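You operate a simulated robot arm through the tools that you are given. There is no shell and no other tool. Be economical: measure what you need, move in short steps, check, and stop when the job is done.

Carry out the task below with a simulated two-armed robot. There is one attempt and no reset: what you move stays moved.

JOB
Put the small carton that says "packers" from the far end of the back board on the front of the right bench and the small carton labelled "pins" on the top of the yellow table. Put the black cup on the top of the blue cabinet. Do these in any order. Set down upright: black cup.
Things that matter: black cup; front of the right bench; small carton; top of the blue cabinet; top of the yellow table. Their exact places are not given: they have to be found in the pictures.

Only the result counts: the job must be done as asked and must still hold three seconds after the hand-in. Knocking over, shifting, dropping, spilling or breaking anything else fails it.

ROBOT AND FRAMES
Two 6-joint arms with two-finger parallel grippers on one trunk, on a base that drives. Base frame: it is fixed to the floor where the robot stands at the start and does not move with it; the origin is under the middle of the robot, x ahead of it, y to its left, z up; the surface under the hand at the start is at about z = 0.84. Lengths are in m, angles in degrees, forces in N, time in s.
The left shoulder is at the start at [-0.089, 0.177, 0.806], the right one opposite. With the tool pointing down near the work surface each hand reaches from about 0.1 to 0.7 m from the robot's upright axis, wherever it stands, measured 20 degrees to its own side. Places, roughly: black cup (10x6x7 cm) [0.5, -1.4, 0.9]; front of the right bench (158x22 cm) [1.84, -0.94, 0.84]; top of the blue cabinet [4.1, -1.1, 0.9]; top of the yellow table [-1, -1.5, 0.8]. Payload 1.57 kg a hand.
Tool frame (each hand has its own): the origin (TCP) lies between the finger pads and is the grasp point; the fingertips stand 0.03 m ahead of it; z points along the fingers, y is the line along which they close. The gripper opens to 0.08 m. The fingers are 0.017 m wide and 0.012 m thick; the gripper's body (0.04 by 0.082 m) begins 0.08 m behind the TCP.
Orientation is that of the tool frame in the base frame, as a unit quaternion [w, x, y, z]. With the fingers straight down and closing along the base's y, the tool's x points along the base's -x, its y along +y and its z along -z.

CONTROLS
- The arms move only by the tool apply_moves. It takes "left_targets", "right_targets" or both (then of equal length, played together; a hand with none holds still); each is text: rows parted by semicolons, each of 7 numbers parted by spaces: the finger opening in m, from 0 to 0.08, then the shift along the tool's x, y, z in units of 50 mm (1.0 is 50 mm), then the turn, a rotation vector about the tool's x, y, z in units of 5 degrees (1.0 is 5 degrees). In form: grip dx dy dz rx ry rz; .... A call has 1 to 8 rows; each row shifts and turns the commanded pose from where the row before left it, along the tool's axes as they then stand. A call with a number of a shift or a turn outside -1 to 1 is refused whole. Each row takes 0.2 s and may step no farther than 0.05 m and 8.6 degrees from the row before; otherwise, or with a gripper value out of range, the whole call is refused. A pose out of reach is approached as far as the arm can. The call stops where the force on the tool passes 40 N (or 10 N more than at its start, if that is more) or the arm is blocked; 0.2 s more then pass. The fingers move at their own pace (about 0.072 m/s each) and stop on an object; they squeeze with about 36 N. The grip force told is the motor's: it shows also when the fingers shut on nothing. Time passes only in rows, and 0.2 s behind the last, so rows that do not move let the fingers close. It gives the time, the measured TCP pose, the force on the tool (base axes), the opening and the grip force at its end, in the units of the frame above (readings bear some noise), with the torque about the TCP (base axes, N m) and any sound that the robot's microphone picked up, and new pictures: "views" is both (left out), scene, wrist or none (wrist: the cameras of the hands that moved).
- Cameras (640 x 400 px; columns grow to the right, rows downward): "scene" is now at [0.0393, 0.0201, 1.5328]; the picture's right is [0.22, -0.98, 0.00], its down [-0.69, -0.15, -0.71] and it looks along [0.69, 0.15, -0.71] (base axes); focal length 274 px, centre (320, 200). "left" rides on the left gripper at [0.072, 0.007, -0.122] in its tool frame; the picture's right is [-0.09, 1.00, 0.00], its down [-0.84, -0.08, -0.54] and it looks along [-0.54, -0.05, 0.84] (tool axes); focal length 238 px, centre (320, 200). "right" rides on the right gripper at [0.072, -0.007, -0.122] in its tool frame; the picture's right is [0.09, 1.00, 0.00], its down [-0.84, 0.08, -0.54] and it looks along [-0.54, 0.05, 0.84] (tool axes); focal length 238 px, centre (320, 200).
- lift_body(by): slides the trunk up (or, below 0, down) by that many m; the arms and the scene camera ride with it, the base frame stays. It gives what a move gives, with no picture.
- steer(legs): drives the robot by 1 to 6 legs, each [ahead, left, turn to the left] in m, m and degrees, along the robot's own axes; the way and the turn of a leg run together, so that a leg with both is an arc; at most 1.5 m and 180 degrees a leg. The arms and the cameras ride along, it lands a little off, and it stops where it bumps. It gives what a move gives, and a new picture of the scene camera.
- turn_head(pan, tilt): turns the head with the scene camera to pan (to the left, within 143 degrees either way) and tilt (down, from -29 to 69), counted from straight ahead of the robot. It gives what a move gives, and a new picture of the scene camera.
- probe_pixels(camera, pixels): for up to 12 pixels [column, row] of the newest picture of that camera ("zoom" is the newest enlarged one), the place [x, y, z] in the base frame of the surface seen there, good to about 0.002 m. The clock stands still meanwhile.
- close_up(camera, box): a new picture of the part [left, top, right, bottom] of that camera's present view, enlarged. The clock stands still meanwhile.
- hand_in(): hands the job in; it is judged then, once.

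Go step by step. Measure first, check grasps and placings, and put right what went wrong. The budget is 110 turns and 260 pictures, counting those below and the enlarged ones. Unless the task says otherwise, let go and move clear before handing in.

The tools are called after ">>>" as a command line: name --argument value ..., lists and objects as JSON in quotes. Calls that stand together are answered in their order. apply_moves: Moves the arms, as the interface text tells. Its arguments: {"type":"object","properties":{"left_targets":{"type":"string"},"right_targets":{"type":"string"},"views":{"type":"string","enum":["both","scene","wrist","none"]}},"required":[]} The other tools are called the same way: lift_body (by) slides the trunk up or down; steer (legs) drives the base; turn_head (pan, tilt) turns the head that bears the scene camera; probe_pixels (camera, pixels) gives the place of the surface under pixels of a picture; close_up (camera, box) takes an enlarged picture of a part of a camera's view; hand_in () hands the job in.

At the start:

```text
t: 0.0
left_tcp_pos: [0.3903, 0.276, 1.1156]
left_tool_rot: [0.0, 0.0, 1.0, 0.0]
left_ft_force: [-0.6, 0.2, -0.6]
left_wrist_torque: [0.01, 0.03, 0.04]
left_width: 0.0797
left_grip_force: 0.0
right_tcp_pos: [0.399, -0.1092, 1.0877]
right_tool_rot: [0.0, -0.001, 1.0, 0.0]
right_ft_force: [-0.1, 0.2, -0.3]
right_wrist_torque: [0.0, -0.02, -0.02]
right_width: 0.08
right_grip_force: 0.1
trunk travel left (down, up): [-0.25, 0.078]
robot x, y, heading: [0.0022, -0.0018, 0.1]
head pan, tilt: [12.6, 44.9]
```

scene: 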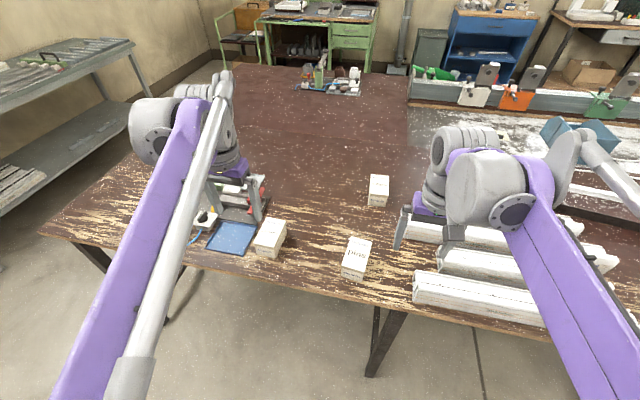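
right: 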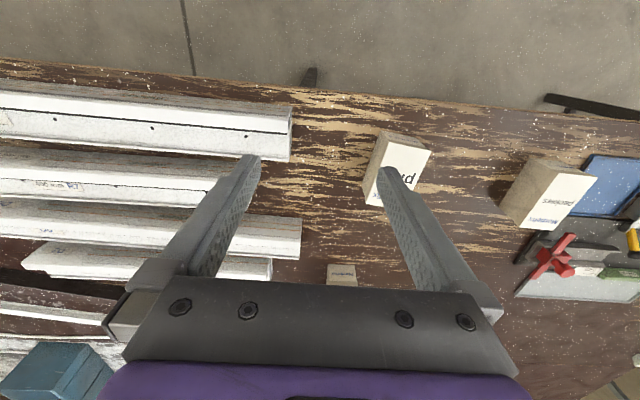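
left: 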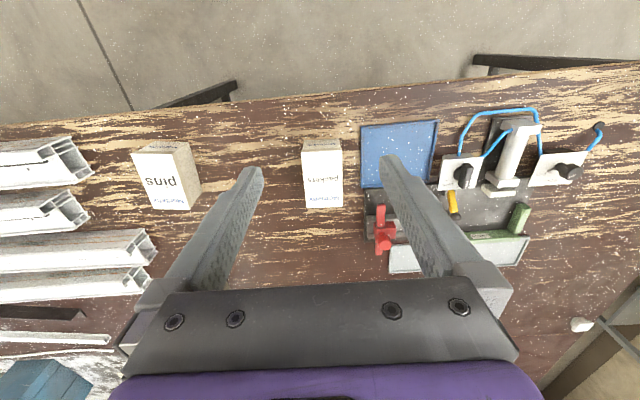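

The scene shows three cartons near (270,238), (355,258), (378,190); I will zoom in to read their labels and look around.

>>> close_up --camera "scene" --box '[200, 160, 420, 300]'

>>> close_up --camera "left" --box '[100, 110, 380, 285]'

>>> close_up --camera "scene" --box '[380, 0, 640, 160]'

>>> probe_pixels --camera "scene" --pixels '[[272, 229], [357, 247], [380, 182], [490, 97], [495, 20], [590, 70], [590, 15], [300, 8], [330, 85], [450, 82]]'

```text
2.86 times, centred on (310, 230) of scene
```

zoom: 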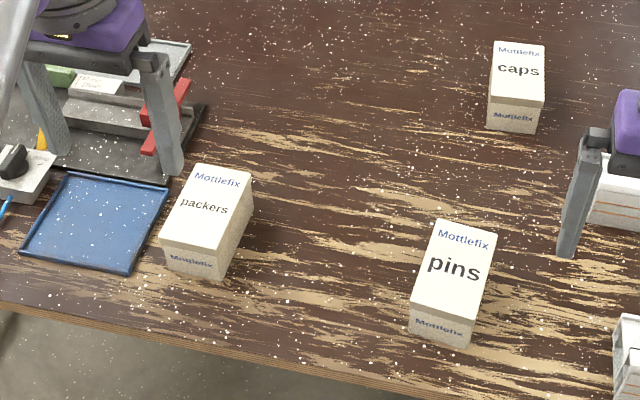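

```text
2.29 times, centred on (240, 198) of left
```

zoom: 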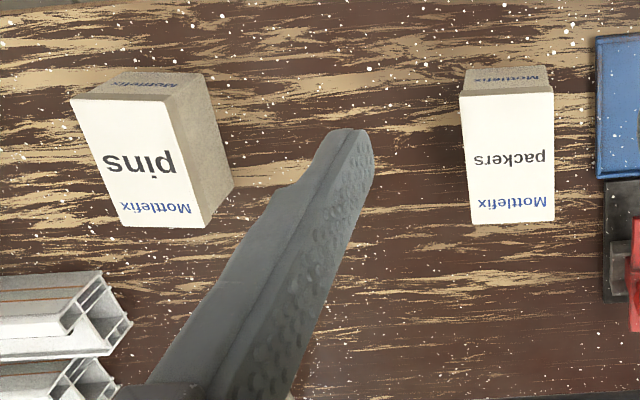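

```text
2.46 times, centred on (510, 80) of scene
```

zoom: 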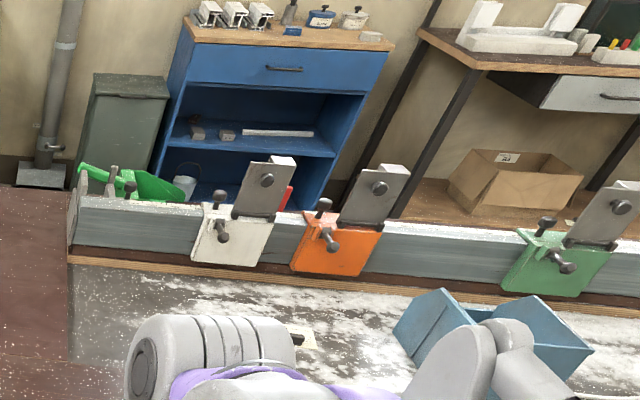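

```text
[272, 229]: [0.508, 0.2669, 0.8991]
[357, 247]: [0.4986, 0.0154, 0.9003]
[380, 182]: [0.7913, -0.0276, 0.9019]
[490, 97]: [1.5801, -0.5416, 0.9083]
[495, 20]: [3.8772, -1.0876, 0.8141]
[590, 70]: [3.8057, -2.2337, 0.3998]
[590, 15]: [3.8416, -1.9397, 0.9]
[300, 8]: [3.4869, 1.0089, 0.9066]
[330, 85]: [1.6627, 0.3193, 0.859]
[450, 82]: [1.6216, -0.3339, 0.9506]
```

Cartons "packers" (272,229), "pins" (357,247) and "caps" (380,182) are seen; I need to find the cup, the other surfaces, and the "back board". I turn the head to look around.

>>> turn_head --pan -40 --tilt 20

>>> turn_head --pan -100 --tilt 30

>>> turn_head --pan -140 --tilt 30

>>> turn_head --pan 80 --tilt 20

>>> turn_head --pan 0 --tilt 20

```text
t: 1.2
left_tcp_pos: [0.3903, 0.2758, 1.1159]
left_tool_rot: [0.0, 0.0, 1.0, 0.0]
left_ft_force: [0.3, 0.5, -0.4]
left_wrist_torque: [-0.02, -0.01, 0.01]
left_width: 0.0801
left_grip_force: 0.0
right_tcp_pos: [0.399, -0.1091, 1.0871]
right_tool_rot: [0.0, 0.0, 1.0, 0.0]
right_ft_force: [0.0, -1.3, -0.4]
right_wrist_torque: [-0.04, 0.01, 0.0]
right_width: 0.0802
right_grip_force: 0.1
trunk travel left (down, up): [-0.25, 0.078]
robot x, y, heading: [-0.0004, 0.0021, -0.3]
head pan, tilt: [-40.0, 20.0]
```

scene: 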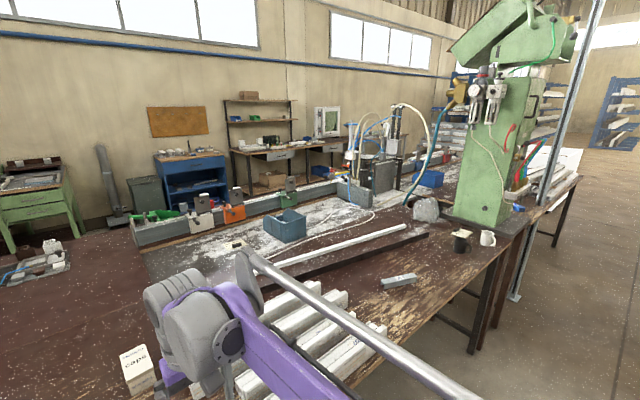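

```text
t: 2.5
left_tcp_pos: [0.3886, 0.2752, 1.1168]
left_tool_rot: [-0.001, -0.001, 1.0, 0.0]
left_ft_force: [0.7, -1.1, 0.5]
left_wrist_torque: [0.02, -0.03, -0.02]
left_width: 0.0798
left_grip_force: 0.0
right_tcp_pos: [0.3993, -0.1085, 1.087]
right_tool_rot: [0.0, 0.001, 1.0, 0.0]
right_ft_force: [0.2, -0.1, -0.6]
right_wrist_torque: [-0.01, -0.02, 0.0]
right_width: 0.0799
right_grip_force: 0.0
trunk travel left (down, up): [-0.25, 0.078]
robot x, y, heading: [0.0014, 0.0002, 0.1]
head pan, tilt: [-100.0, 30.0]
```

scene: 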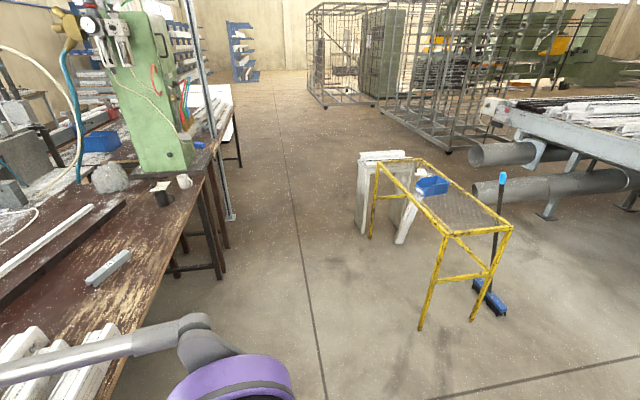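

```text
t: 3.6
left_tcp_pos: [0.3894, 0.276, 1.1162]
left_tool_rot: [0.0, 0.0, 1.0, 0.0]
left_ft_force: [-0.5, -0.1, 0.3]
left_wrist_torque: [0.0, -0.01, -0.04]
left_width: 0.08
left_grip_force: 0.0
right_tcp_pos: [0.3981, -0.1093, 1.0879]
right_tool_rot: [0.0, -0.001, 1.0, 0.0]
right_ft_force: [-0.8, 0.1, -0.8]
right_wrist_torque: [-0.02, -0.04, -0.05]
right_width: 0.0801
right_grip_force: 0.1
trunk travel left (down, up): [-0.25, 0.078]
robot x, y, heading: [0.0, 0.005, 0.2]
head pan, tilt: [-140.0, 30.0]
```

scene: 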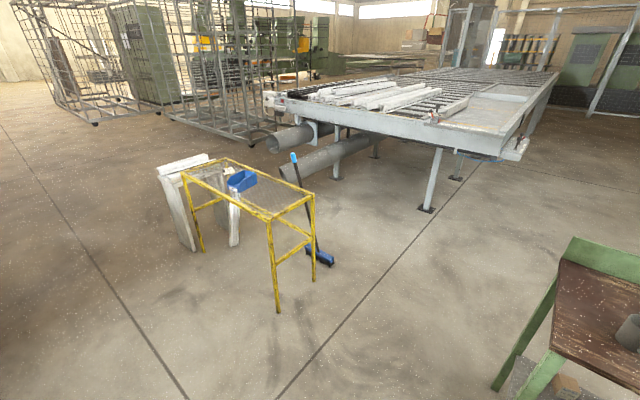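

```text
t: 6.7
left_tcp_pos: [0.39, 0.2757, 1.1159]
left_tool_rot: [0.0, 0.0, 1.0, 0.0]
left_ft_force: [-0.9, 0.2, -0.4]
left_wrist_torque: [0.01, -0.01, -0.02]
left_width: 0.0797
left_grip_force: 0.2
right_tcp_pos: [0.3992, -0.1088, 1.0878]
right_tool_rot: [0.0, 0.0, 1.0, 0.001]
right_ft_force: [-0.1, 0.1, -0.9]
right_wrist_torque: [0.01, -0.01, 0.01]
right_width: 0.0799
right_grip_force: 0.0
trunk travel left (down, up): [-0.25, 0.078]
robot x, y, heading: [-0.0021, 0.0033, -0.0]
head pan, tilt: [80.0, 20.0]
```

scene: 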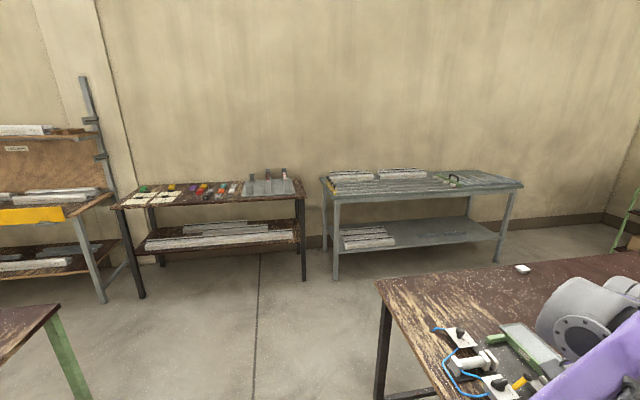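

```text
t: 8.3
left_tcp_pos: [0.3886, 0.2765, 1.1158]
left_tool_rot: [0.0, 0.0, 1.0, 0.0]
left_ft_force: [-0.1, -0.2, 0.2]
left_wrist_torque: [0.01, 0.03, 0.02]
left_width: 0.08
left_grip_force: 0.1
right_tcp_pos: [0.3996, -0.1095, 1.0873]
right_tool_rot: [0.0, 0.0, 1.0, 0.0]
right_ft_force: [-0.4, -0.6, -0.7]
right_wrist_torque: [0.0, -0.01, 0.03]
right_width: 0.0801
right_grip_force: 0.1
trunk travel left (down, up): [-0.25, 0.078]
robot x, y, heading: [0.0009, 0.0018, -0.2]
head pan, tilt: [0.0, 20.0]
```

scene: 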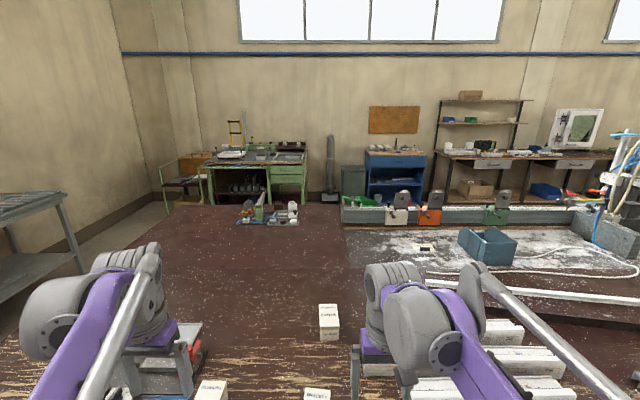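

I now see the yellow table (440,190 in the -100° view), the black cup and a mug near (460,240 in the -40° view), and something small on the grey board at (424,247). Zooming on the fence area.

>>> close_up --camera "scene" --box '[340, 180, 560, 290]'

>>> probe_pixels --camera "scene" --pixels '[[424, 247], [360, 215], [360, 200], [360, 205], [375, 203], [460, 210], [460, 220], [460, 228], [540, 204], [360, 240], [400, 155], [350, 220]]'

>>> turn_head --pan -25 --tilt 20

>>> close_up --camera "scene" --box '[180, 120, 640, 300]'

```text
2.91 times, centred on (450, 235) of scene
```

zoom: 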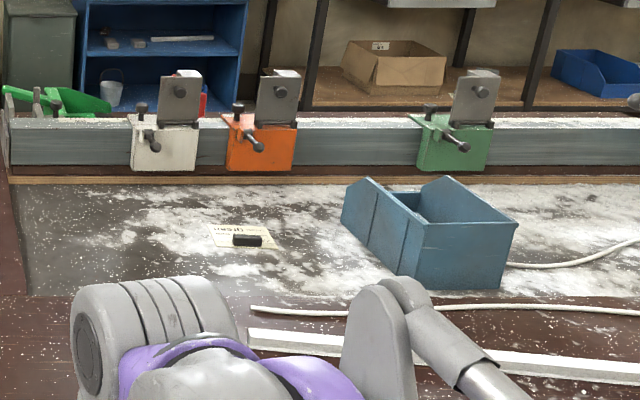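

```text
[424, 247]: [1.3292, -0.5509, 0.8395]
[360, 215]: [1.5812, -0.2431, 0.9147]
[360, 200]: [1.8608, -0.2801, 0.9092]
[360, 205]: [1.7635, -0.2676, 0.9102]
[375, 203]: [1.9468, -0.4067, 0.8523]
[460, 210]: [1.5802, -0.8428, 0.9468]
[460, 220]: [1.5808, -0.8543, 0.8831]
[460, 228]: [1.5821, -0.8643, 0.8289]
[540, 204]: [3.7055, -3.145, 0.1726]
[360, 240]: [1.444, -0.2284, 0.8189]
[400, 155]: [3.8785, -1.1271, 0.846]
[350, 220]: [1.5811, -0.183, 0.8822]
```

```text
t: 9.2
left_tcp_pos: [0.3884, 0.2768, 1.1164]
left_tool_rot: [0.0, 0.0, 1.0, 0.0]
left_ft_force: [0.0, 0.4, -0.9]
left_wrist_torque: [-0.01, 0.01, -0.01]
left_width: 0.0799
left_grip_force: 0.1
right_tcp_pos: [0.3991, -0.1096, 1.0876]
right_tool_rot: [0.0, 0.0, 1.0, 0.0]
right_ft_force: [0.9, -0.3, -0.5]
right_wrist_torque: [0.01, -0.03, -0.01]
right_width: 0.0802
right_grip_force: 0.0
trunk travel left (down, up): [-0.25, 0.078]
robot x, y, heading: [0.0004, -0.0003, 0.2]
head pan, tilt: [-25.0, 20.0]
```

scene: 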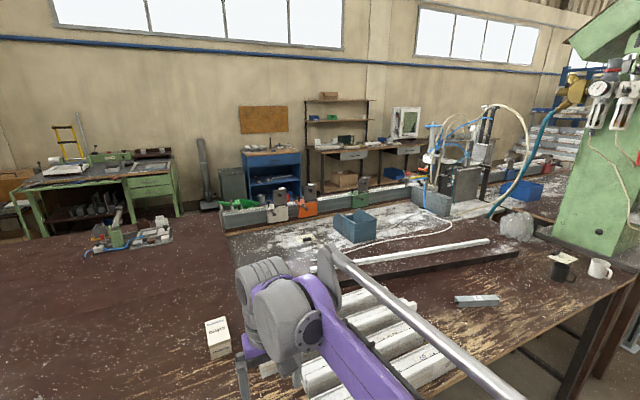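

```text
1.39 times, centred on (410, 210) of scene
```

zoom: 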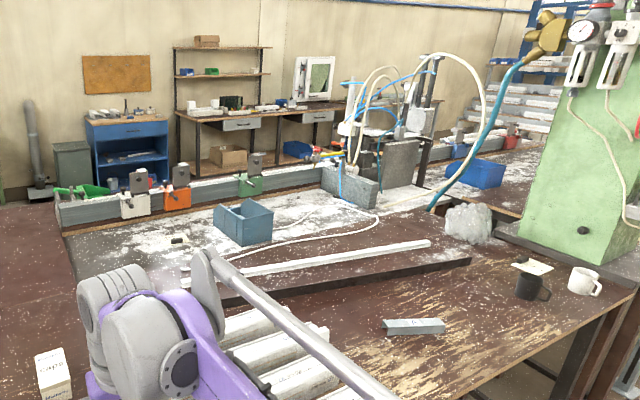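

The cup at (562,268) seems to have a card on it. I zoom there and on far places to search for more cartons.

>>> close_up --camera "scene" --box '[500, 230, 640, 320]'

>>> probe_pixels --camera "scene" --pixels '[[562, 258], [562, 272], [600, 268], [560, 262], [575, 262], [270, 155], [430, 200]]'

>>> close_up --camera "scene" --box '[200, 80, 440, 230]'

>>> close_up --camera "scene" --box '[400, 80, 640, 230]'

>>> close_up --camera "scene" --box '[0, 120, 240, 270]'

```text
4.44 times, centred on (570, 275) of scene
```

zoom: 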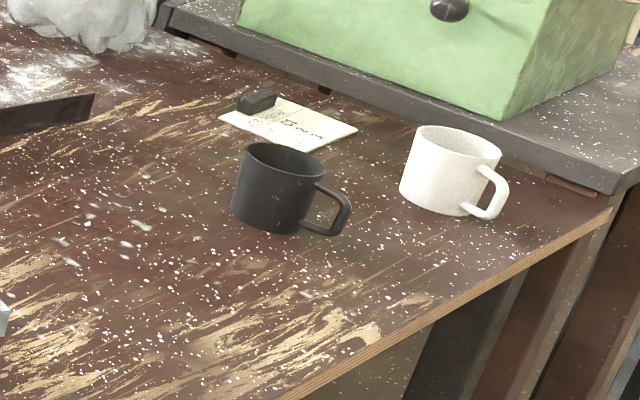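

```text
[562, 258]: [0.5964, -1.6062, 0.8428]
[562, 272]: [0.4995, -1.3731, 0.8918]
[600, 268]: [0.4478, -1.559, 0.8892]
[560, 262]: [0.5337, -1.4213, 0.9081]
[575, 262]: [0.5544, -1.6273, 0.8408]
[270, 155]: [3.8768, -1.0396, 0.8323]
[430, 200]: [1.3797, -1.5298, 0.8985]
```

```text
2.67 times, centred on (320, 155) of scene
```

zoom: 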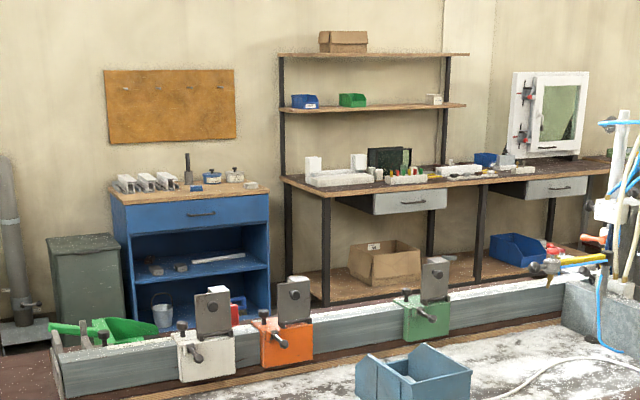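

```text
2.67 times, centred on (520, 155) of scene
```

zoom: 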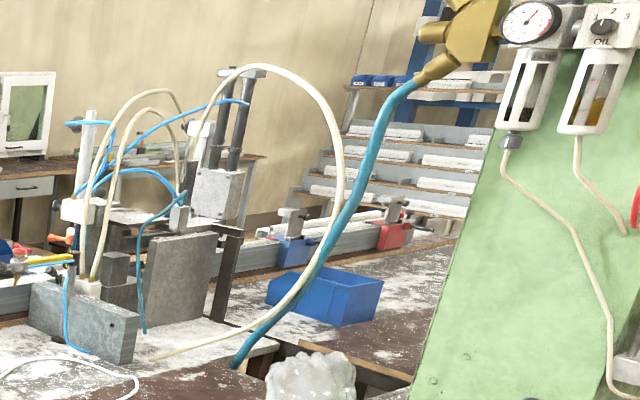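

```text
2.67 times, centred on (120, 195) of scene
```

zoom: 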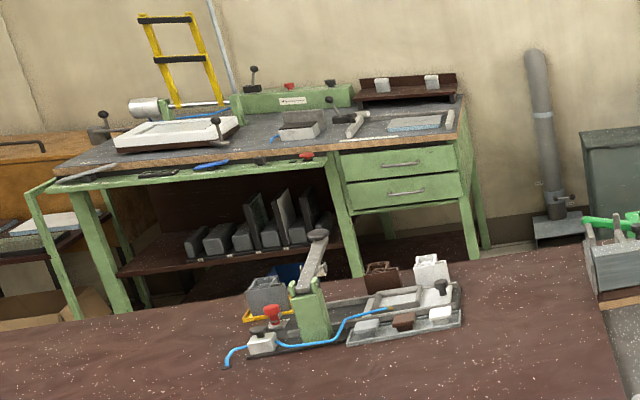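

The cup is at about (0.50,-1.40), upright and empty, with a card apart from it. A small white box sits on the wall shelf near (363,117); I zoom there to check for another "packers" carton.

>>> close_up --camera "scene" --box '[300, 90, 380, 140]'

>>> close_up --camera "scene" --box '[230, 130, 330, 220]'

>>> probe_pixels --camera "scene" --pixels '[[362, 117], [355, 100], [370, 147], [350, 180], [230, 215], [360, 192], [400, 180], [270, 213], [350, 196]]'

>>> turn_head --pan 45 --tilt 35

>>> turn_head --pan 140 --tilt 30

```text
8.00 times, centred on (340, 115) of scene
```

zoom: 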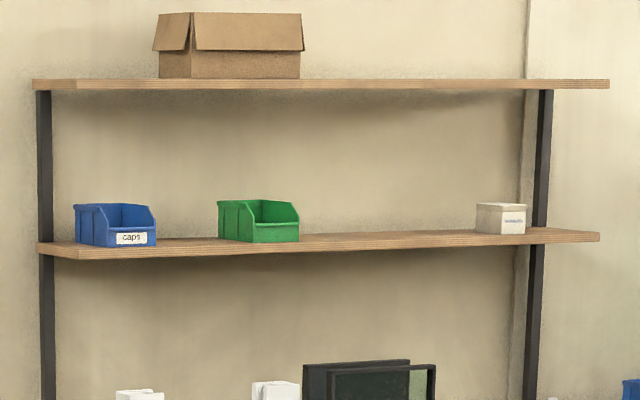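

```text
4.44 times, centred on (280, 175) of scene
```

zoom: 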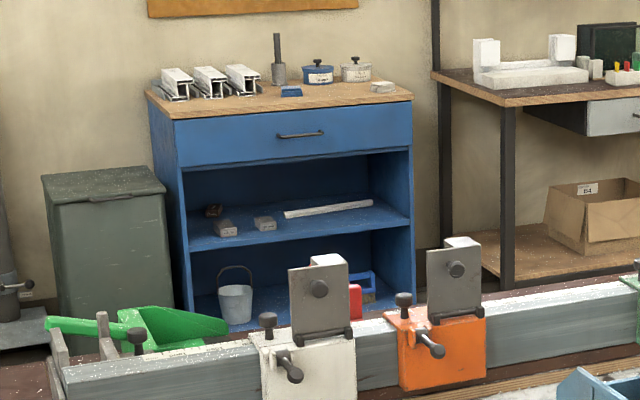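

```text
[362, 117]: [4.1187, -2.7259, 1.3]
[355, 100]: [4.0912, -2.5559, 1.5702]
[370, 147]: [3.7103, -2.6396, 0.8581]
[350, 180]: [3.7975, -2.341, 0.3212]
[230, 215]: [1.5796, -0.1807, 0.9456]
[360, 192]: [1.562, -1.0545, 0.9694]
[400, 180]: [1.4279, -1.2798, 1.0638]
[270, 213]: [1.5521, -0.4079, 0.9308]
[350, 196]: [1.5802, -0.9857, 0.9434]
```

```text
t: 10.6
left_tcp_pos: [0.3901, 0.2766, 1.1161]
left_tool_rot: [0.0, 0.0, 1.0, 0.0]
left_ft_force: [1.0, 0.5, 0.0]
left_wrist_torque: [0.01, -0.01, 0.02]
left_width: 0.0799
left_grip_force: 0.0
right_tcp_pos: [0.3987, -0.109, 1.087]
right_tool_rot: [0.0, 0.0, 1.0, 0.0]
right_ft_force: [0.0, -0.5, 0.0]
right_wrist_torque: [-0.01, -0.03, -0.01]
right_width: 0.0801
right_grip_force: 0.0
trunk travel left (down, up): [-0.25, 0.078]
robot x, y, heading: [-0.0011, 0.0005, -0.2]
head pan, tilt: [45.0, 35.0]
```

scene: 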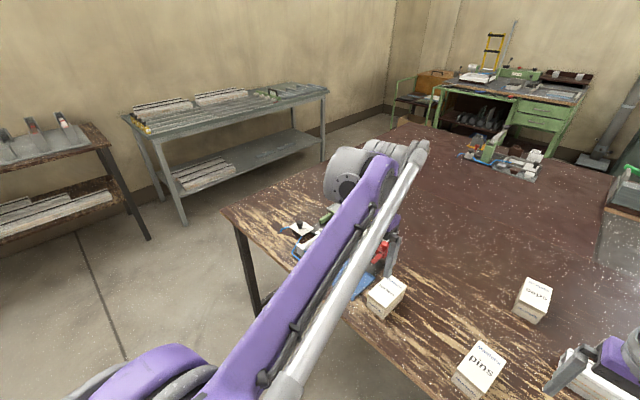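

```text
t: 12.3
left_tcp_pos: [0.3884, 0.2754, 1.1163]
left_tool_rot: [-0.001, 0.0, 1.0, 0.0]
left_ft_force: [-0.2, -0.5, -0.4]
left_wrist_torque: [0.02, -0.04, 0.05]
left_width: 0.0803
left_grip_force: 0.1
right_tcp_pos: [0.3995, -0.1087, 1.0874]
right_tool_rot: [0.0, 0.0, 1.0, 0.0]
right_ft_force: [-0.1, 0.4, -0.8]
right_wrist_torque: [0.01, 0.01, -0.04]
right_width: 0.0803
right_grip_force: 0.1
trunk travel left (down, up): [-0.25, 0.078]
robot x, y, heading: [-0.0015, 0.0009, -0.2]
head pan, tilt: [140.0, 30.0]
```

scene: 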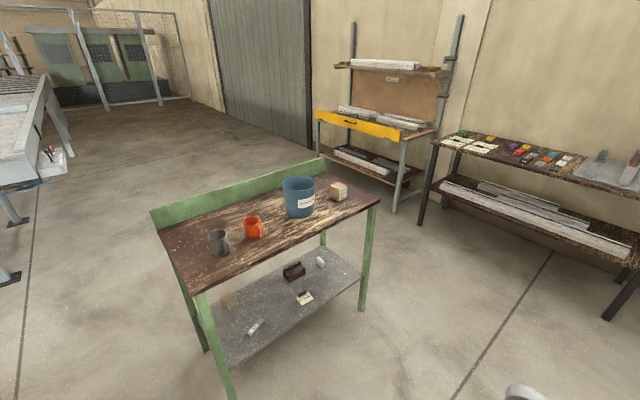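

A green-framed bench behind has a small carton at (340,190); zooming there.

>>> close_up --camera "scene" --box '[260, 160, 380, 235]'

>>> probe_pixels --camera "scene" --pixels '[[340, 187], [340, 197], [250, 240], [190, 205], [320, 165], [375, 205], [200, 290], [228, 300], [160, 230]]'

>>> close_up --camera "scene" --box '[200, 240, 360, 350]'

>>> close_up --camera "scene" --box '[300, 40, 640, 240]'

```text
5.33 times, centred on (320, 198) of scene
```

zoom: 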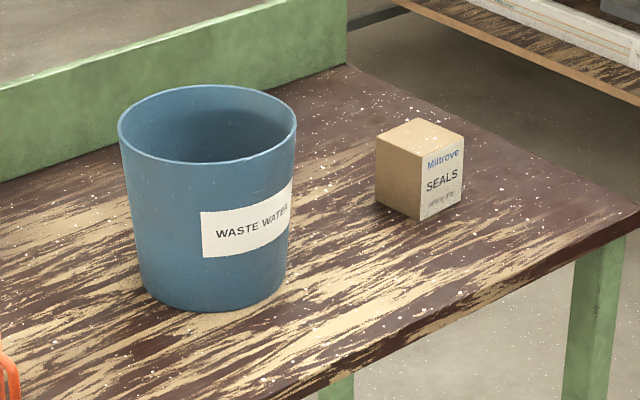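

```text
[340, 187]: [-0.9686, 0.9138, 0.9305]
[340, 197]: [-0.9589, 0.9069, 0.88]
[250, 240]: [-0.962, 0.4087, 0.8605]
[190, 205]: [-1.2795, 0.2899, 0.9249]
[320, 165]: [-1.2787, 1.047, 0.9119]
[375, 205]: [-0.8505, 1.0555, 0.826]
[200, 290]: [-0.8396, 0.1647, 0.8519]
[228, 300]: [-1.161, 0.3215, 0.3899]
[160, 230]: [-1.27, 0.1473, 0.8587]
```

```text
3.64 times, centred on (280, 295) of scene
```

zoom: 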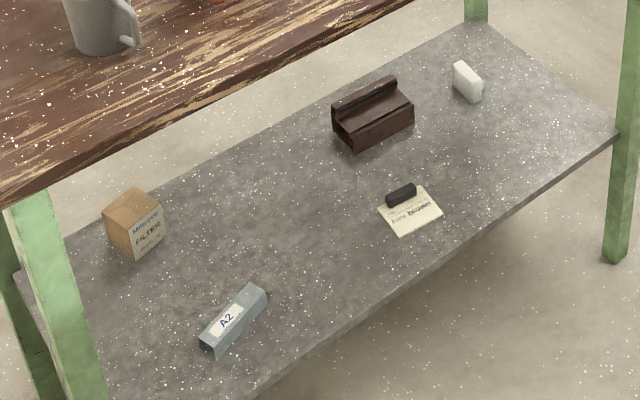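

```text
1.88 times, centred on (470, 140) of scene
```

zoom: 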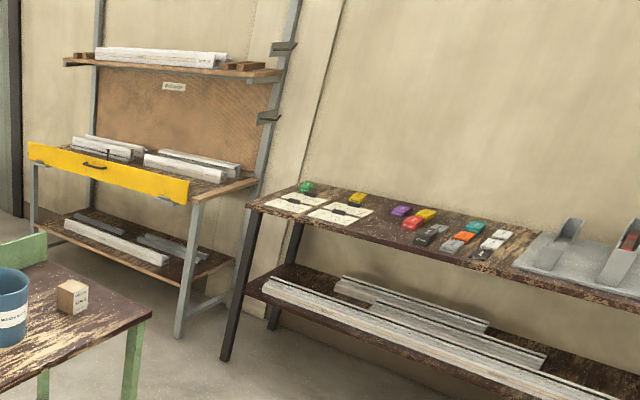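

No packers there ("SEALS"). Zoom seems truly optical, so I zoom tightly on the shelf carton from here.

>>> turn_head --pan -25 --tilt 20

>>> close_up --camera "scene" --box '[354, 112, 370, 122]'

>>> close_up --camera "scene" --box '[244, 140, 304, 177]'

>>> close_up --camera "scene" --box '[300, 225, 330, 245]'

```text
t: 14.8
left_tcp_pos: [0.39, 0.2768, 1.1153]
left_tool_rot: [0.0, 0.0, 1.0, 0.0]
left_ft_force: [-0.1, 0.6, 0.2]
left_wrist_torque: [-0.02, -0.01, -0.02]
left_width: 0.0801
left_grip_force: 0.0
right_tcp_pos: [0.3993, -0.1091, 1.0885]
right_tool_rot: [0.0, 0.0, 1.0, 0.001]
right_ft_force: [0.4, 0.9, 0.5]
right_wrist_torque: [0.02, -0.01, 0.0]
right_width: 0.0802
right_grip_force: 0.0
trunk travel left (down, up): [-0.25, 0.078]
robot x, y, heading: [-0.0007, -0.0004, -0.1]
head pan, tilt: [-25.0, 20.0]
```

scene: 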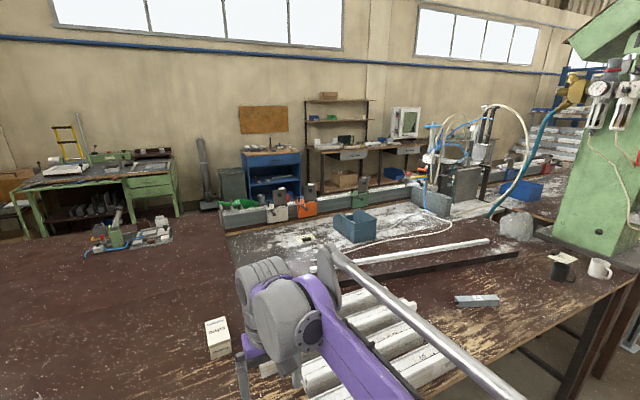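

```text
16.00 times, centred on (362, 117) of scene
```

zoom: 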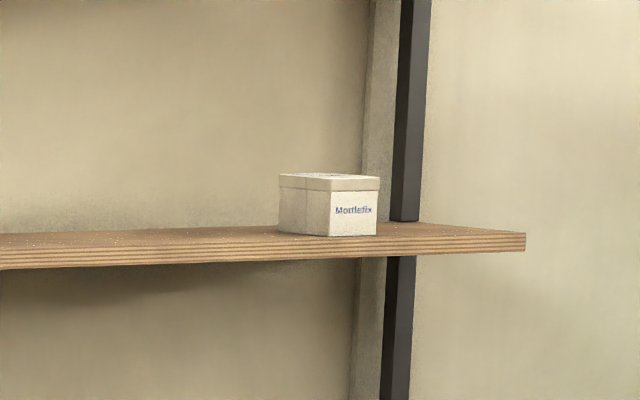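

```text
10.67 times, centred on (274, 158) of scene
```

zoom: 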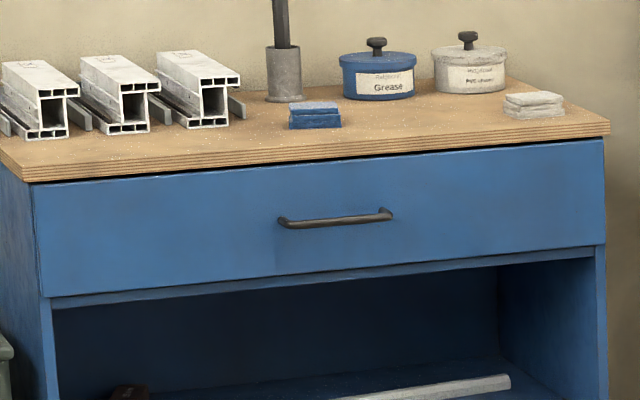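

```text
16.00 times, centred on (315, 235) of scene
```

zoom: 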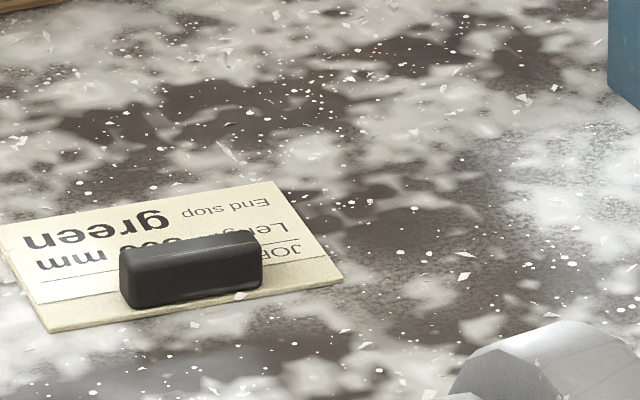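

The shelf carton at the far end of the wall shelf (4.12,-2.73,1.3) is also a Mottlefix one, probably the wanted "packers". I start with "pins": measure its corners.

>>> turn_head --pan 0 --tilt 50

>>> close_up --camera "scene" --box '[240, 150, 400, 250]'

```text
t: 15.8
left_tcp_pos: [0.3901, 0.2761, 1.1167]
left_tool_rot: [0.001, 0.001, 1.0, 0.0]
left_ft_force: [-0.5, -0.1, 0.0]
left_wrist_torque: [-0.01, 0.01, 0.01]
left_width: 0.0801
left_grip_force: 0.0
right_tcp_pos: [0.3994, -0.1086, 1.0872]
right_tool_rot: [0.0, 0.0, 1.0, 0.0]
right_ft_force: [0.0, -0.3, 0.5]
right_wrist_torque: [0.01, -0.03, 0.02]
right_width: 0.0801
right_grip_force: 0.1
trunk travel left (down, up): [-0.25, 0.078]
robot x, y, heading: [-0.001, -0.0033, 0.1]
head pan, tilt: [0.0, 50.0]
```

scene: 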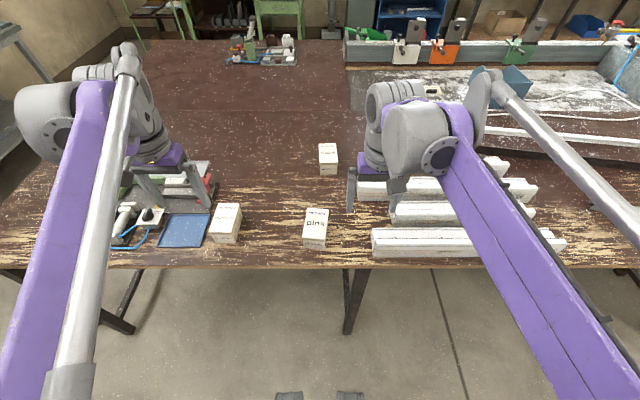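

```text
4.00 times, centred on (320, 200) of scene
```

zoom: 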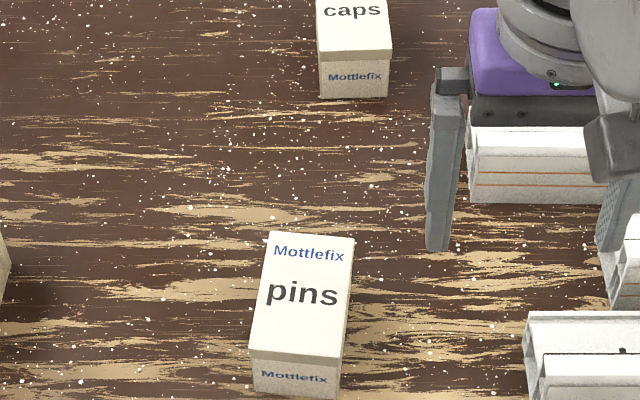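

>>> probe_pixels --camera "zoom" --pixels '[[271, 234], [353, 240], [251, 348], [340, 358], [302, 295], [240, 390], [420, 340]]'

```text
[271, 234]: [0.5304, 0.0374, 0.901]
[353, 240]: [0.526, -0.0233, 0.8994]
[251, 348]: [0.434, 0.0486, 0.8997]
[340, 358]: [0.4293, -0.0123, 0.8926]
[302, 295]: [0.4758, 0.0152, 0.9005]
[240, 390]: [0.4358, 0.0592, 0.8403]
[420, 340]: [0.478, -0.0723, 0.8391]
```

"pins" is 61×97 mm, centre (0.480,0.0125), top z 0.90, turned -6.6°. I move the right hand above it.

>>> apply_moves --right_targets "0.08 -0.405 0.607 0 0 0 0; 0.08 -0.405 0.607 0 0 0 0; 0.08 -0.405 0.607 0 0 0 0; 0.08 -0.405 0.607 0 0 0 0; 0.08 0 0 0.8 0 0 0.66; 0.08 0 0 0.8 0 0 0.66; 0.08 0 0 0 0 0 0" --views "wrist"

```text
t: 17.4
left_tcp_pos: [0.3901, 0.2765, 1.117]
left_tool_rot: [0.0, 0.0, 1.0, 0.0]
left_ft_force: [1.0, -0.2, -0.8]
left_wrist_torque: [0.01, 0.0, 0.03]
left_width: 0.08
left_grip_force: 0.0
right_tcp_pos: [0.4795, 0.0114, 1.0067]
right_tool_rot: [-0.001, 0.058, 0.998, -0.001]
right_ft_force: [-0.6, 0.7, 0.1]
right_wrist_torque: [0.02, -0.02, 0.02]
right_width: 0.0801
right_grip_force: 0.0
trunk travel left (down, up): [-0.25, 0.078]
robot x, y, heading: [-0.0005, 0.0033, -0.1]
head pan, tilt: [0.0, 50.0]
```

right: 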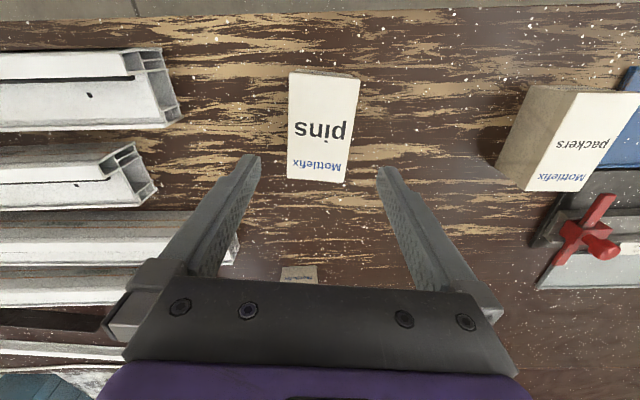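

Aligned above the carton; descend and grip.

>>> apply_moves --right_targets "0.08 0 0.02 0.86 0 0 0; 0.08 0 0 0.86 0 0 0; 0.08 0 0 0.84 0 0 0; 0.08 0 0 0 0 0 0; 0 0 0 0 0 0 0; 0 0 0 0 0 0 0" --views "wrist"

```text
t: 18.8
left_tcp_pos: [0.3905, 0.2775, 1.1158]
left_tool_rot: [0.0, -0.001, 1.0, 0.0]
left_ft_force: [0.3, 0.1, -0.3]
left_wrist_torque: [-0.02, 0.01, 0.01]
left_width: 0.08
left_grip_force: 0.1
right_tcp_pos: [0.4806, 0.0133, 0.8796]
right_tool_rot: [0.0, 0.058, 0.998, 0.001]
right_ft_force: [1.2, 0.1, 0.2]
right_wrist_torque: [0.02, 0.04, -0.01]
right_width: 0.0621
right_grip_force: 36.1
trunk travel left (down, up): [-0.25, 0.078]
robot x, y, heading: [0.0042, -0.0004, -0.1]
head pan, tilt: [0.0, 50.0]
```

right: 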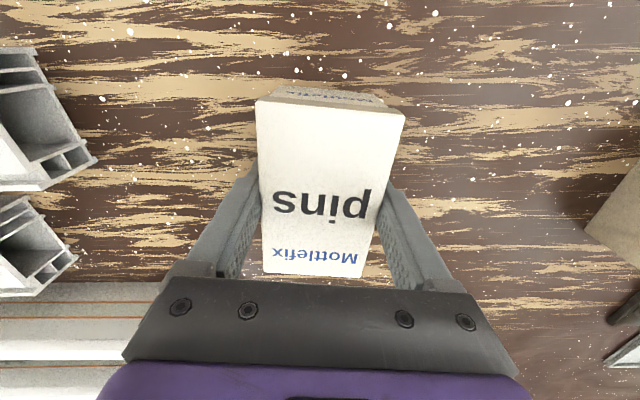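

Carton gripped (0.062 m, 36 N). Lift, back off, then look at the yellow table.

>>> apply_moves --right_targets "0 0 0 -1 0 0 0; 0 0 0 -1 0 0 0; 0 0 0 -1 0 0 0; 0 0 0 -1 0 0 0; 0 0 0 0 0 0 0" --views "none"

>>> steer --legs '[[-0.35, 0, 0]]'

>>> turn_head --pan -110 --tilt 35

>>> close_up --camera "scene" --box '[220, 100, 540, 300]'

```text
t: 19.9
left_tcp_pos: [0.3881, 0.2768, 1.1156]
left_tool_rot: [0.0, 0.0, 1.0, -0.001]
left_ft_force: [0.0, 0.1, 0.1]
left_wrist_torque: [0.0, -0.04, -0.02]
left_width: 0.0798
left_grip_force: 0.0
right_tcp_pos: [0.4813, 0.0122, 1.0811]
right_tool_rot: [0.0, 0.057, 0.998, 0.0]
right_ft_force: [-0.2, -0.5, -1.0]
right_wrist_torque: [0.03, -0.01, 0.0]
right_width: 0.0622
right_grip_force: 36.3
trunk travel left (down, up): [-0.25, 0.078]
robot x, y, heading: [-0.0022, -0.0023, -0.1]
head pan, tilt: [0.0, 50.0]
```

```text
t: 22.2
left_tcp_pos: [0.0402, 0.2765, 1.116]
left_tool_rot: [0.0, 0.002, 1.0, 0.0]
left_ft_force: [-0.3, -0.6, 0.4]
left_wrist_torque: [-0.01, -0.04, 0.01]
left_width: 0.0802
left_grip_force: 0.0
right_tcp_pos: [0.1315, 0.0126, 1.0809]
right_tool_rot: [-0.001, 0.058, 0.998, 0.0]
right_ft_force: [-0.5, -0.2, -0.5]
right_wrist_torque: [0.01, -0.02, -0.02]
right_width: 0.062
right_grip_force: 36.2
trunk travel left (down, up): [-0.25, 0.078]
robot x, y, heading: [-0.348, 0.0036, -0.5]
head pan, tilt: [0.0, 50.0]
```

scene: 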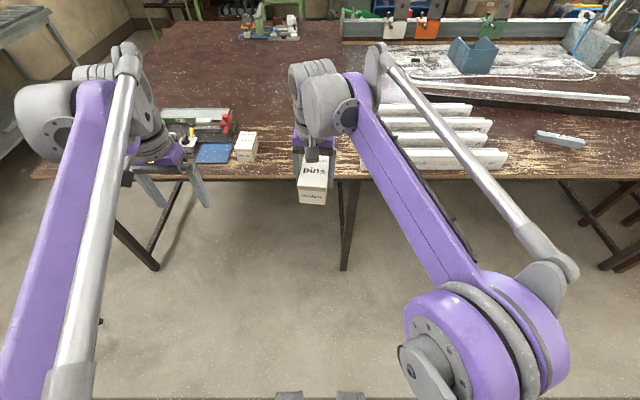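

```text
t: 24.1
left_tcp_pos: [0.0402, 0.2766, 1.1155]
left_tool_rot: [-0.001, 0.001, 1.0, 0.0]
left_ft_force: [0.3, 0.0, 0.2]
left_wrist_torque: [0.0, -0.02, 0.01]
left_width: 0.0801
left_grip_force: 0.1
right_tcp_pos: [0.1313, 0.012, 1.08]
right_tool_rot: [0.0, 0.058, 0.998, 0.0]
right_ft_force: [0.2, -0.3, -0.9]
right_wrist_torque: [0.02, -0.01, 0.0]
right_width: 0.0621
right_grip_force: 36.3
trunk travel left (down, up): [-0.25, 0.078]
robot x, y, heading: [-0.3502, 0.0023, 0.1]
head pan, tilt: [-110.0, 35.0]
```

scene: 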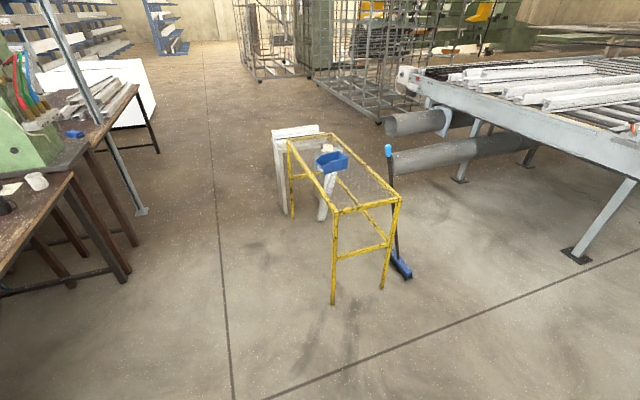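

```text
2.00 times, centred on (380, 200) of scene
```

zoom: 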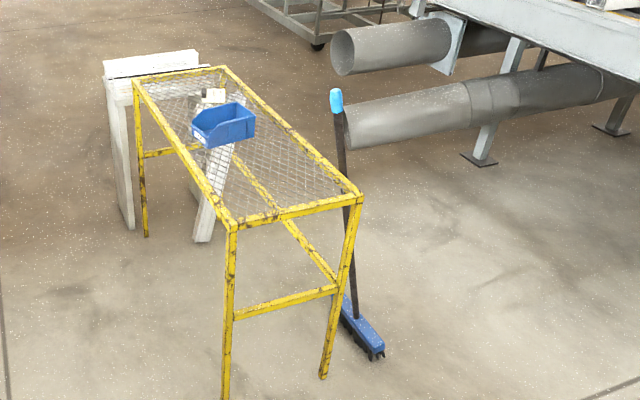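

>>> probe_pixels --camera "scene" --pixels '[[291, 141], [327, 136], [399, 198], [336, 210], [335, 172], [322, 172], [370, 200], [355, 190], [330, 150], [333, 300], [382, 288], [389, 150]]'

```text
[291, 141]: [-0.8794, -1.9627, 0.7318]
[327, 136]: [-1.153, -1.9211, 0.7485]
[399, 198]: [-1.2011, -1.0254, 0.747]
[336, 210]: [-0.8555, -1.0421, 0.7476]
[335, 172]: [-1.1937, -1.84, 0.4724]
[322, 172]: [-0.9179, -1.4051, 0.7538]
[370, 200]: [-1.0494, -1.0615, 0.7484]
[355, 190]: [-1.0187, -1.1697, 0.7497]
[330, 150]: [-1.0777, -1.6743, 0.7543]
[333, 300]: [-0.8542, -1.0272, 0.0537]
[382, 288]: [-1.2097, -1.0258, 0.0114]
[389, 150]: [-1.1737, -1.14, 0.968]
```

Table spans x -1.20..-0.855, y -1.92..-1.03, z 0.75; the bin sits around y -1.4..-1.55. I'll place pins at about (-1.02,-1.18), approaching from the +x side facing -x.

>>> steer --legs '[[0, 0, -90], [1.28, 0, 0], [0, 0, -90]]'

>>> turn_head --pan 0 --tilt 50

```text
t: 38.2
left_tcp_pos: [-0.735, -1.552, 1.1169]
left_tool_rot: [-0.001, 1.0, -0.003, 0.001]
left_ft_force: [-0.3, -0.5, 0.0]
left_wrist_torque: [0.01, 0.01, -0.04]
left_width: 0.0799
left_grip_force: 0.0
right_tcp_pos: [-0.8246, -1.2877, 1.0796]
right_tool_rot: [0.0, 0.998, -0.061, 0.0]
right_ft_force: [0.3, -0.6, -1.4]
right_wrist_torque: [-0.04, -0.01, 0.02]
right_width: 0.0618
right_grip_force: 35.6
trunk travel left (down, up): [-0.25, 0.078]
robot x, y, heading: [-0.3448, -1.2786, 179.7]
head pan, tilt: [-110.0, 35.0]
```

scene: 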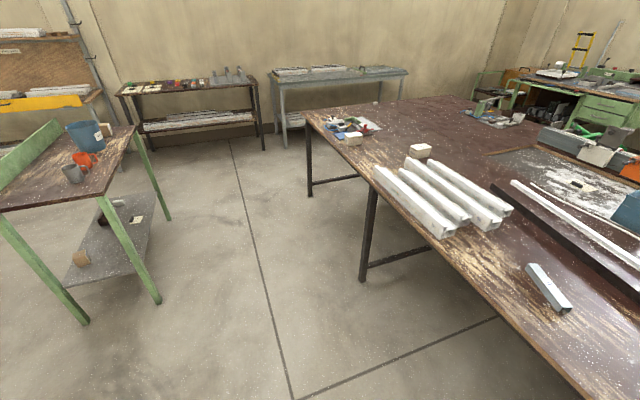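

```text
t: 40.1
left_tcp_pos: [-0.7336, -1.5527, 1.1165]
left_tool_rot: [-0.001, 1.0, -0.004, -0.001]
left_ft_force: [0.3, 0.1, 0.8]
left_wrist_torque: [-0.01, 0.04, 0.01]
left_width: 0.0797
left_grip_force: 0.0
right_tcp_pos: [-0.8239, -1.2862, 1.0803]
right_tool_rot: [0.0, 0.998, -0.061, -0.001]
right_ft_force: [-0.2, 0.1, -1.5]
right_wrist_torque: [0.0, 0.0, -0.01]
right_width: 0.0621
right_grip_force: 35.9
trunk travel left (down, up): [-0.25, 0.078]
robot x, y, heading: [-0.3446, -1.2797, 179.7]
head pan, tilt: [0.0, 50.0]
```

scene: 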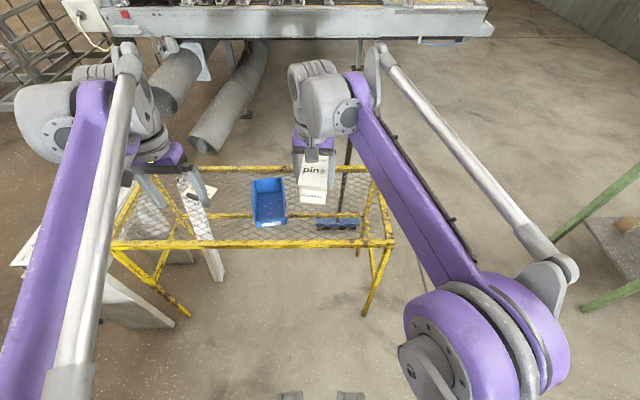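

Carton hand at (-0.824,-1.287). I probe the bin and free mesh while driving 0.1 ahead.

>>> probe_pixels --camera "scene" --pixels '[[283, 180], [287, 218], [252, 190], [345, 225], [338, 205], [388, 243], [370, 172], [345, 175], [360, 190]]'

>>> steer --legs '[[0.09, 0, 0]]'

```text
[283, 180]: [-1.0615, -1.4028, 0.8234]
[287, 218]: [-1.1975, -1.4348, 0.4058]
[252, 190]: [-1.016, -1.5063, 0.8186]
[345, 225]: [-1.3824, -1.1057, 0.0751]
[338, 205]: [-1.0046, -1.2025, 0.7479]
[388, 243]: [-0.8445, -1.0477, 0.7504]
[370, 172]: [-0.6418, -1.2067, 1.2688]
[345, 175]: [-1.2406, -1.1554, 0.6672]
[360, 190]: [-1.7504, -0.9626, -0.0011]
```

```text
t: 41.2
left_tcp_pos: [-0.8242, -1.5527, 1.1168]
left_tool_rot: [0.0, 1.0, -0.003, -0.001]
left_ft_force: [0.2, -0.3, -0.4]
left_wrist_torque: [0.0, -0.01, -0.01]
left_width: 0.0799
left_grip_force: 0.1
right_tcp_pos: [-0.9136, -1.2871, 1.079]
right_tool_rot: [0.0, 0.998, -0.06, 0.001]
right_ft_force: [-0.6, -0.4, -1.2]
right_wrist_torque: [-0.01, -0.02, 0.04]
right_width: 0.062
right_grip_force: 36.1
trunk travel left (down, up): [-0.25, 0.078]
robot x, y, heading: [-0.4286, -1.2791, 179.7]
head pan, tilt: [0.0, 50.0]
```

scene: 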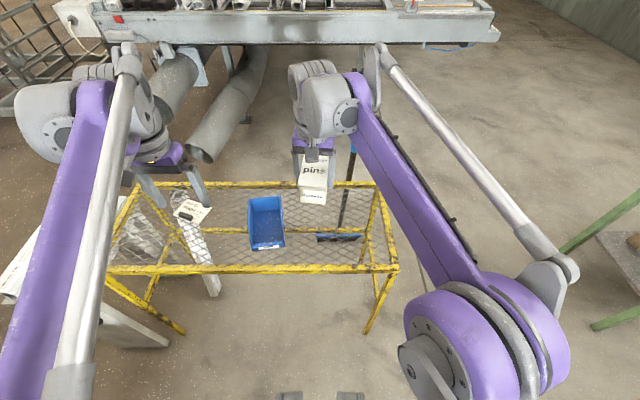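

Mesh z is 0.748. Move the carton to about (-1.01,-1.20), then lower to just above.

>>> apply_moves --right_targets "0 -0.705 -0.5 0 0 0 0; 0 -0.705 -0.5 0 0 0 0; 0 -0.705 -0.5 0 0 0 0; 0 0 0 0.93 0 0 0; 0 0 0 0.93 0 0 0; 0 0 0 0.93 0 0 0; 0 0 0 0.93 0 0 0; 0 0 0 0 0 0 0" --views "both"

```text
t: 43.0
left_tcp_pos: [-0.8237, -1.5518, 1.116]
left_tool_rot: [0.0, 1.0, -0.002, 0.0]
left_ft_force: [-0.2, 0.2, -0.6]
left_wrist_torque: [0.0, 0.03, 0.02]
left_width: 0.0801
left_grip_force: 0.1
right_tcp_pos: [-1.0088, -1.2001, 0.8937]
right_tool_rot: [0.001, 0.998, -0.06, 0.001]
right_ft_force: [-0.6, -0.2, -1.0]
right_wrist_torque: [-0.01, 0.01, -0.01]
right_width: 0.0621
right_grip_force: 36.1
trunk travel left (down, up): [-0.25, 0.078]
robot x, y, heading: [-0.4328, -1.2781, 179.8]
head pan, tilt: [0.0, 50.0]
```

scene: 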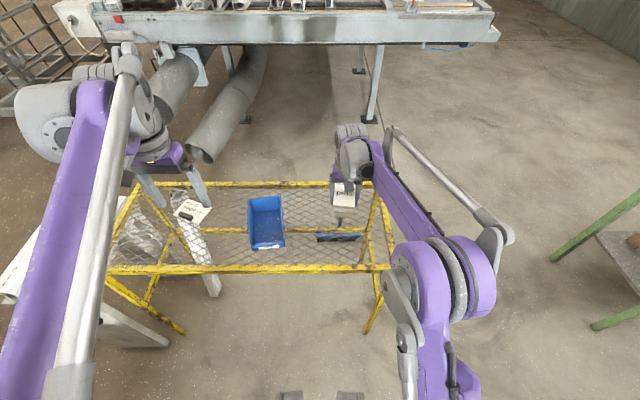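
right: 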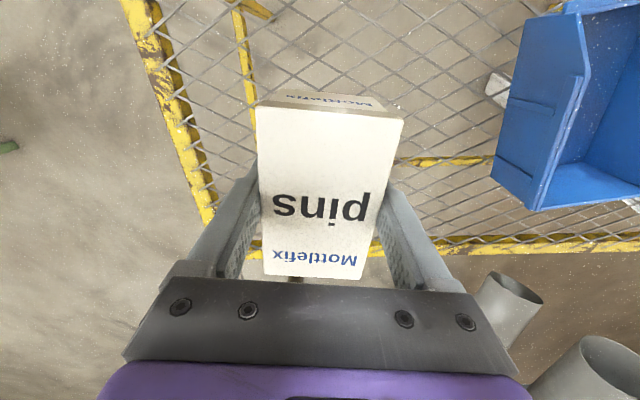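

Over free mesh; lower the last 0.1 m slowly.

>>> apply_moves --right_targets "0 0 0 0.9 0 0 0; 0 0 0 0.7 0 0 0; 0 0 0 0.3 0 0 0; 0 0 0 0.1 0 0 0; 0 0 0 0.06 0 0 0; 0 0 0 0 0 0 0" --views "wrist"

```text
t: 44.4
left_tcp_pos: [-0.8235, -1.5521, 1.1168]
left_tool_rot: [0.0, 1.0, -0.002, 0.0]
left_ft_force: [-0.3, 0.2, -0.1]
left_wrist_torque: [0.01, 0.04, -0.02]
left_width: 0.0797
left_grip_force: 0.0
right_tcp_pos: [-1.0086, -1.2001, 0.7893]
right_tool_rot: [0.0, 0.998, -0.059, -0.001]
right_ft_force: [-0.6, -0.5, -1.8]
right_wrist_torque: [0.03, 0.0, 0.0]
right_width: 0.0617
right_grip_force: 35.9
trunk travel left (down, up): [-0.25, 0.078]
robot x, y, heading: [-0.4317, -1.2793, 179.5]
head pan, tilt: [0.0, 50.0]
```

right: 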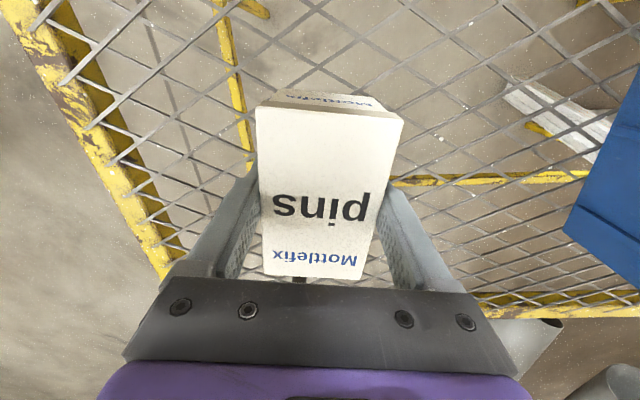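

No contact force yet; lower in 2 mm steps, then release.

>>> apply_moves --right_targets "0 0 0 0.05 0 0 0; 0 0 0 0.03 0 0 0; 0 0 0 0 0 0 0" --views "none"

```text
t: 45.2
left_tcp_pos: [-0.8209, -1.551, 1.118]
left_tool_rot: [0.0, 1.0, -0.003, -0.001]
left_ft_force: [-0.9, 0.2, 0.2]
left_wrist_torque: [-0.01, 0.02, 0.01]
left_width: 0.08
left_grip_force: 0.1
right_tcp_pos: [-1.0089, -1.2003, 0.7898]
right_tool_rot: [0.0, 0.998, -0.059, -0.002]
right_ft_force: [-11.5, 0.7, 37.8]
right_wrist_torque: [-0.05, -0.5, 0.02]
right_width: 0.062
right_grip_force: 35.4
trunk travel left (down, up): [-0.25, 0.078]
robot x, y, heading: [-0.4323, -1.2759, 179.8]
head pan, tilt: [0.0, 50.0]
```

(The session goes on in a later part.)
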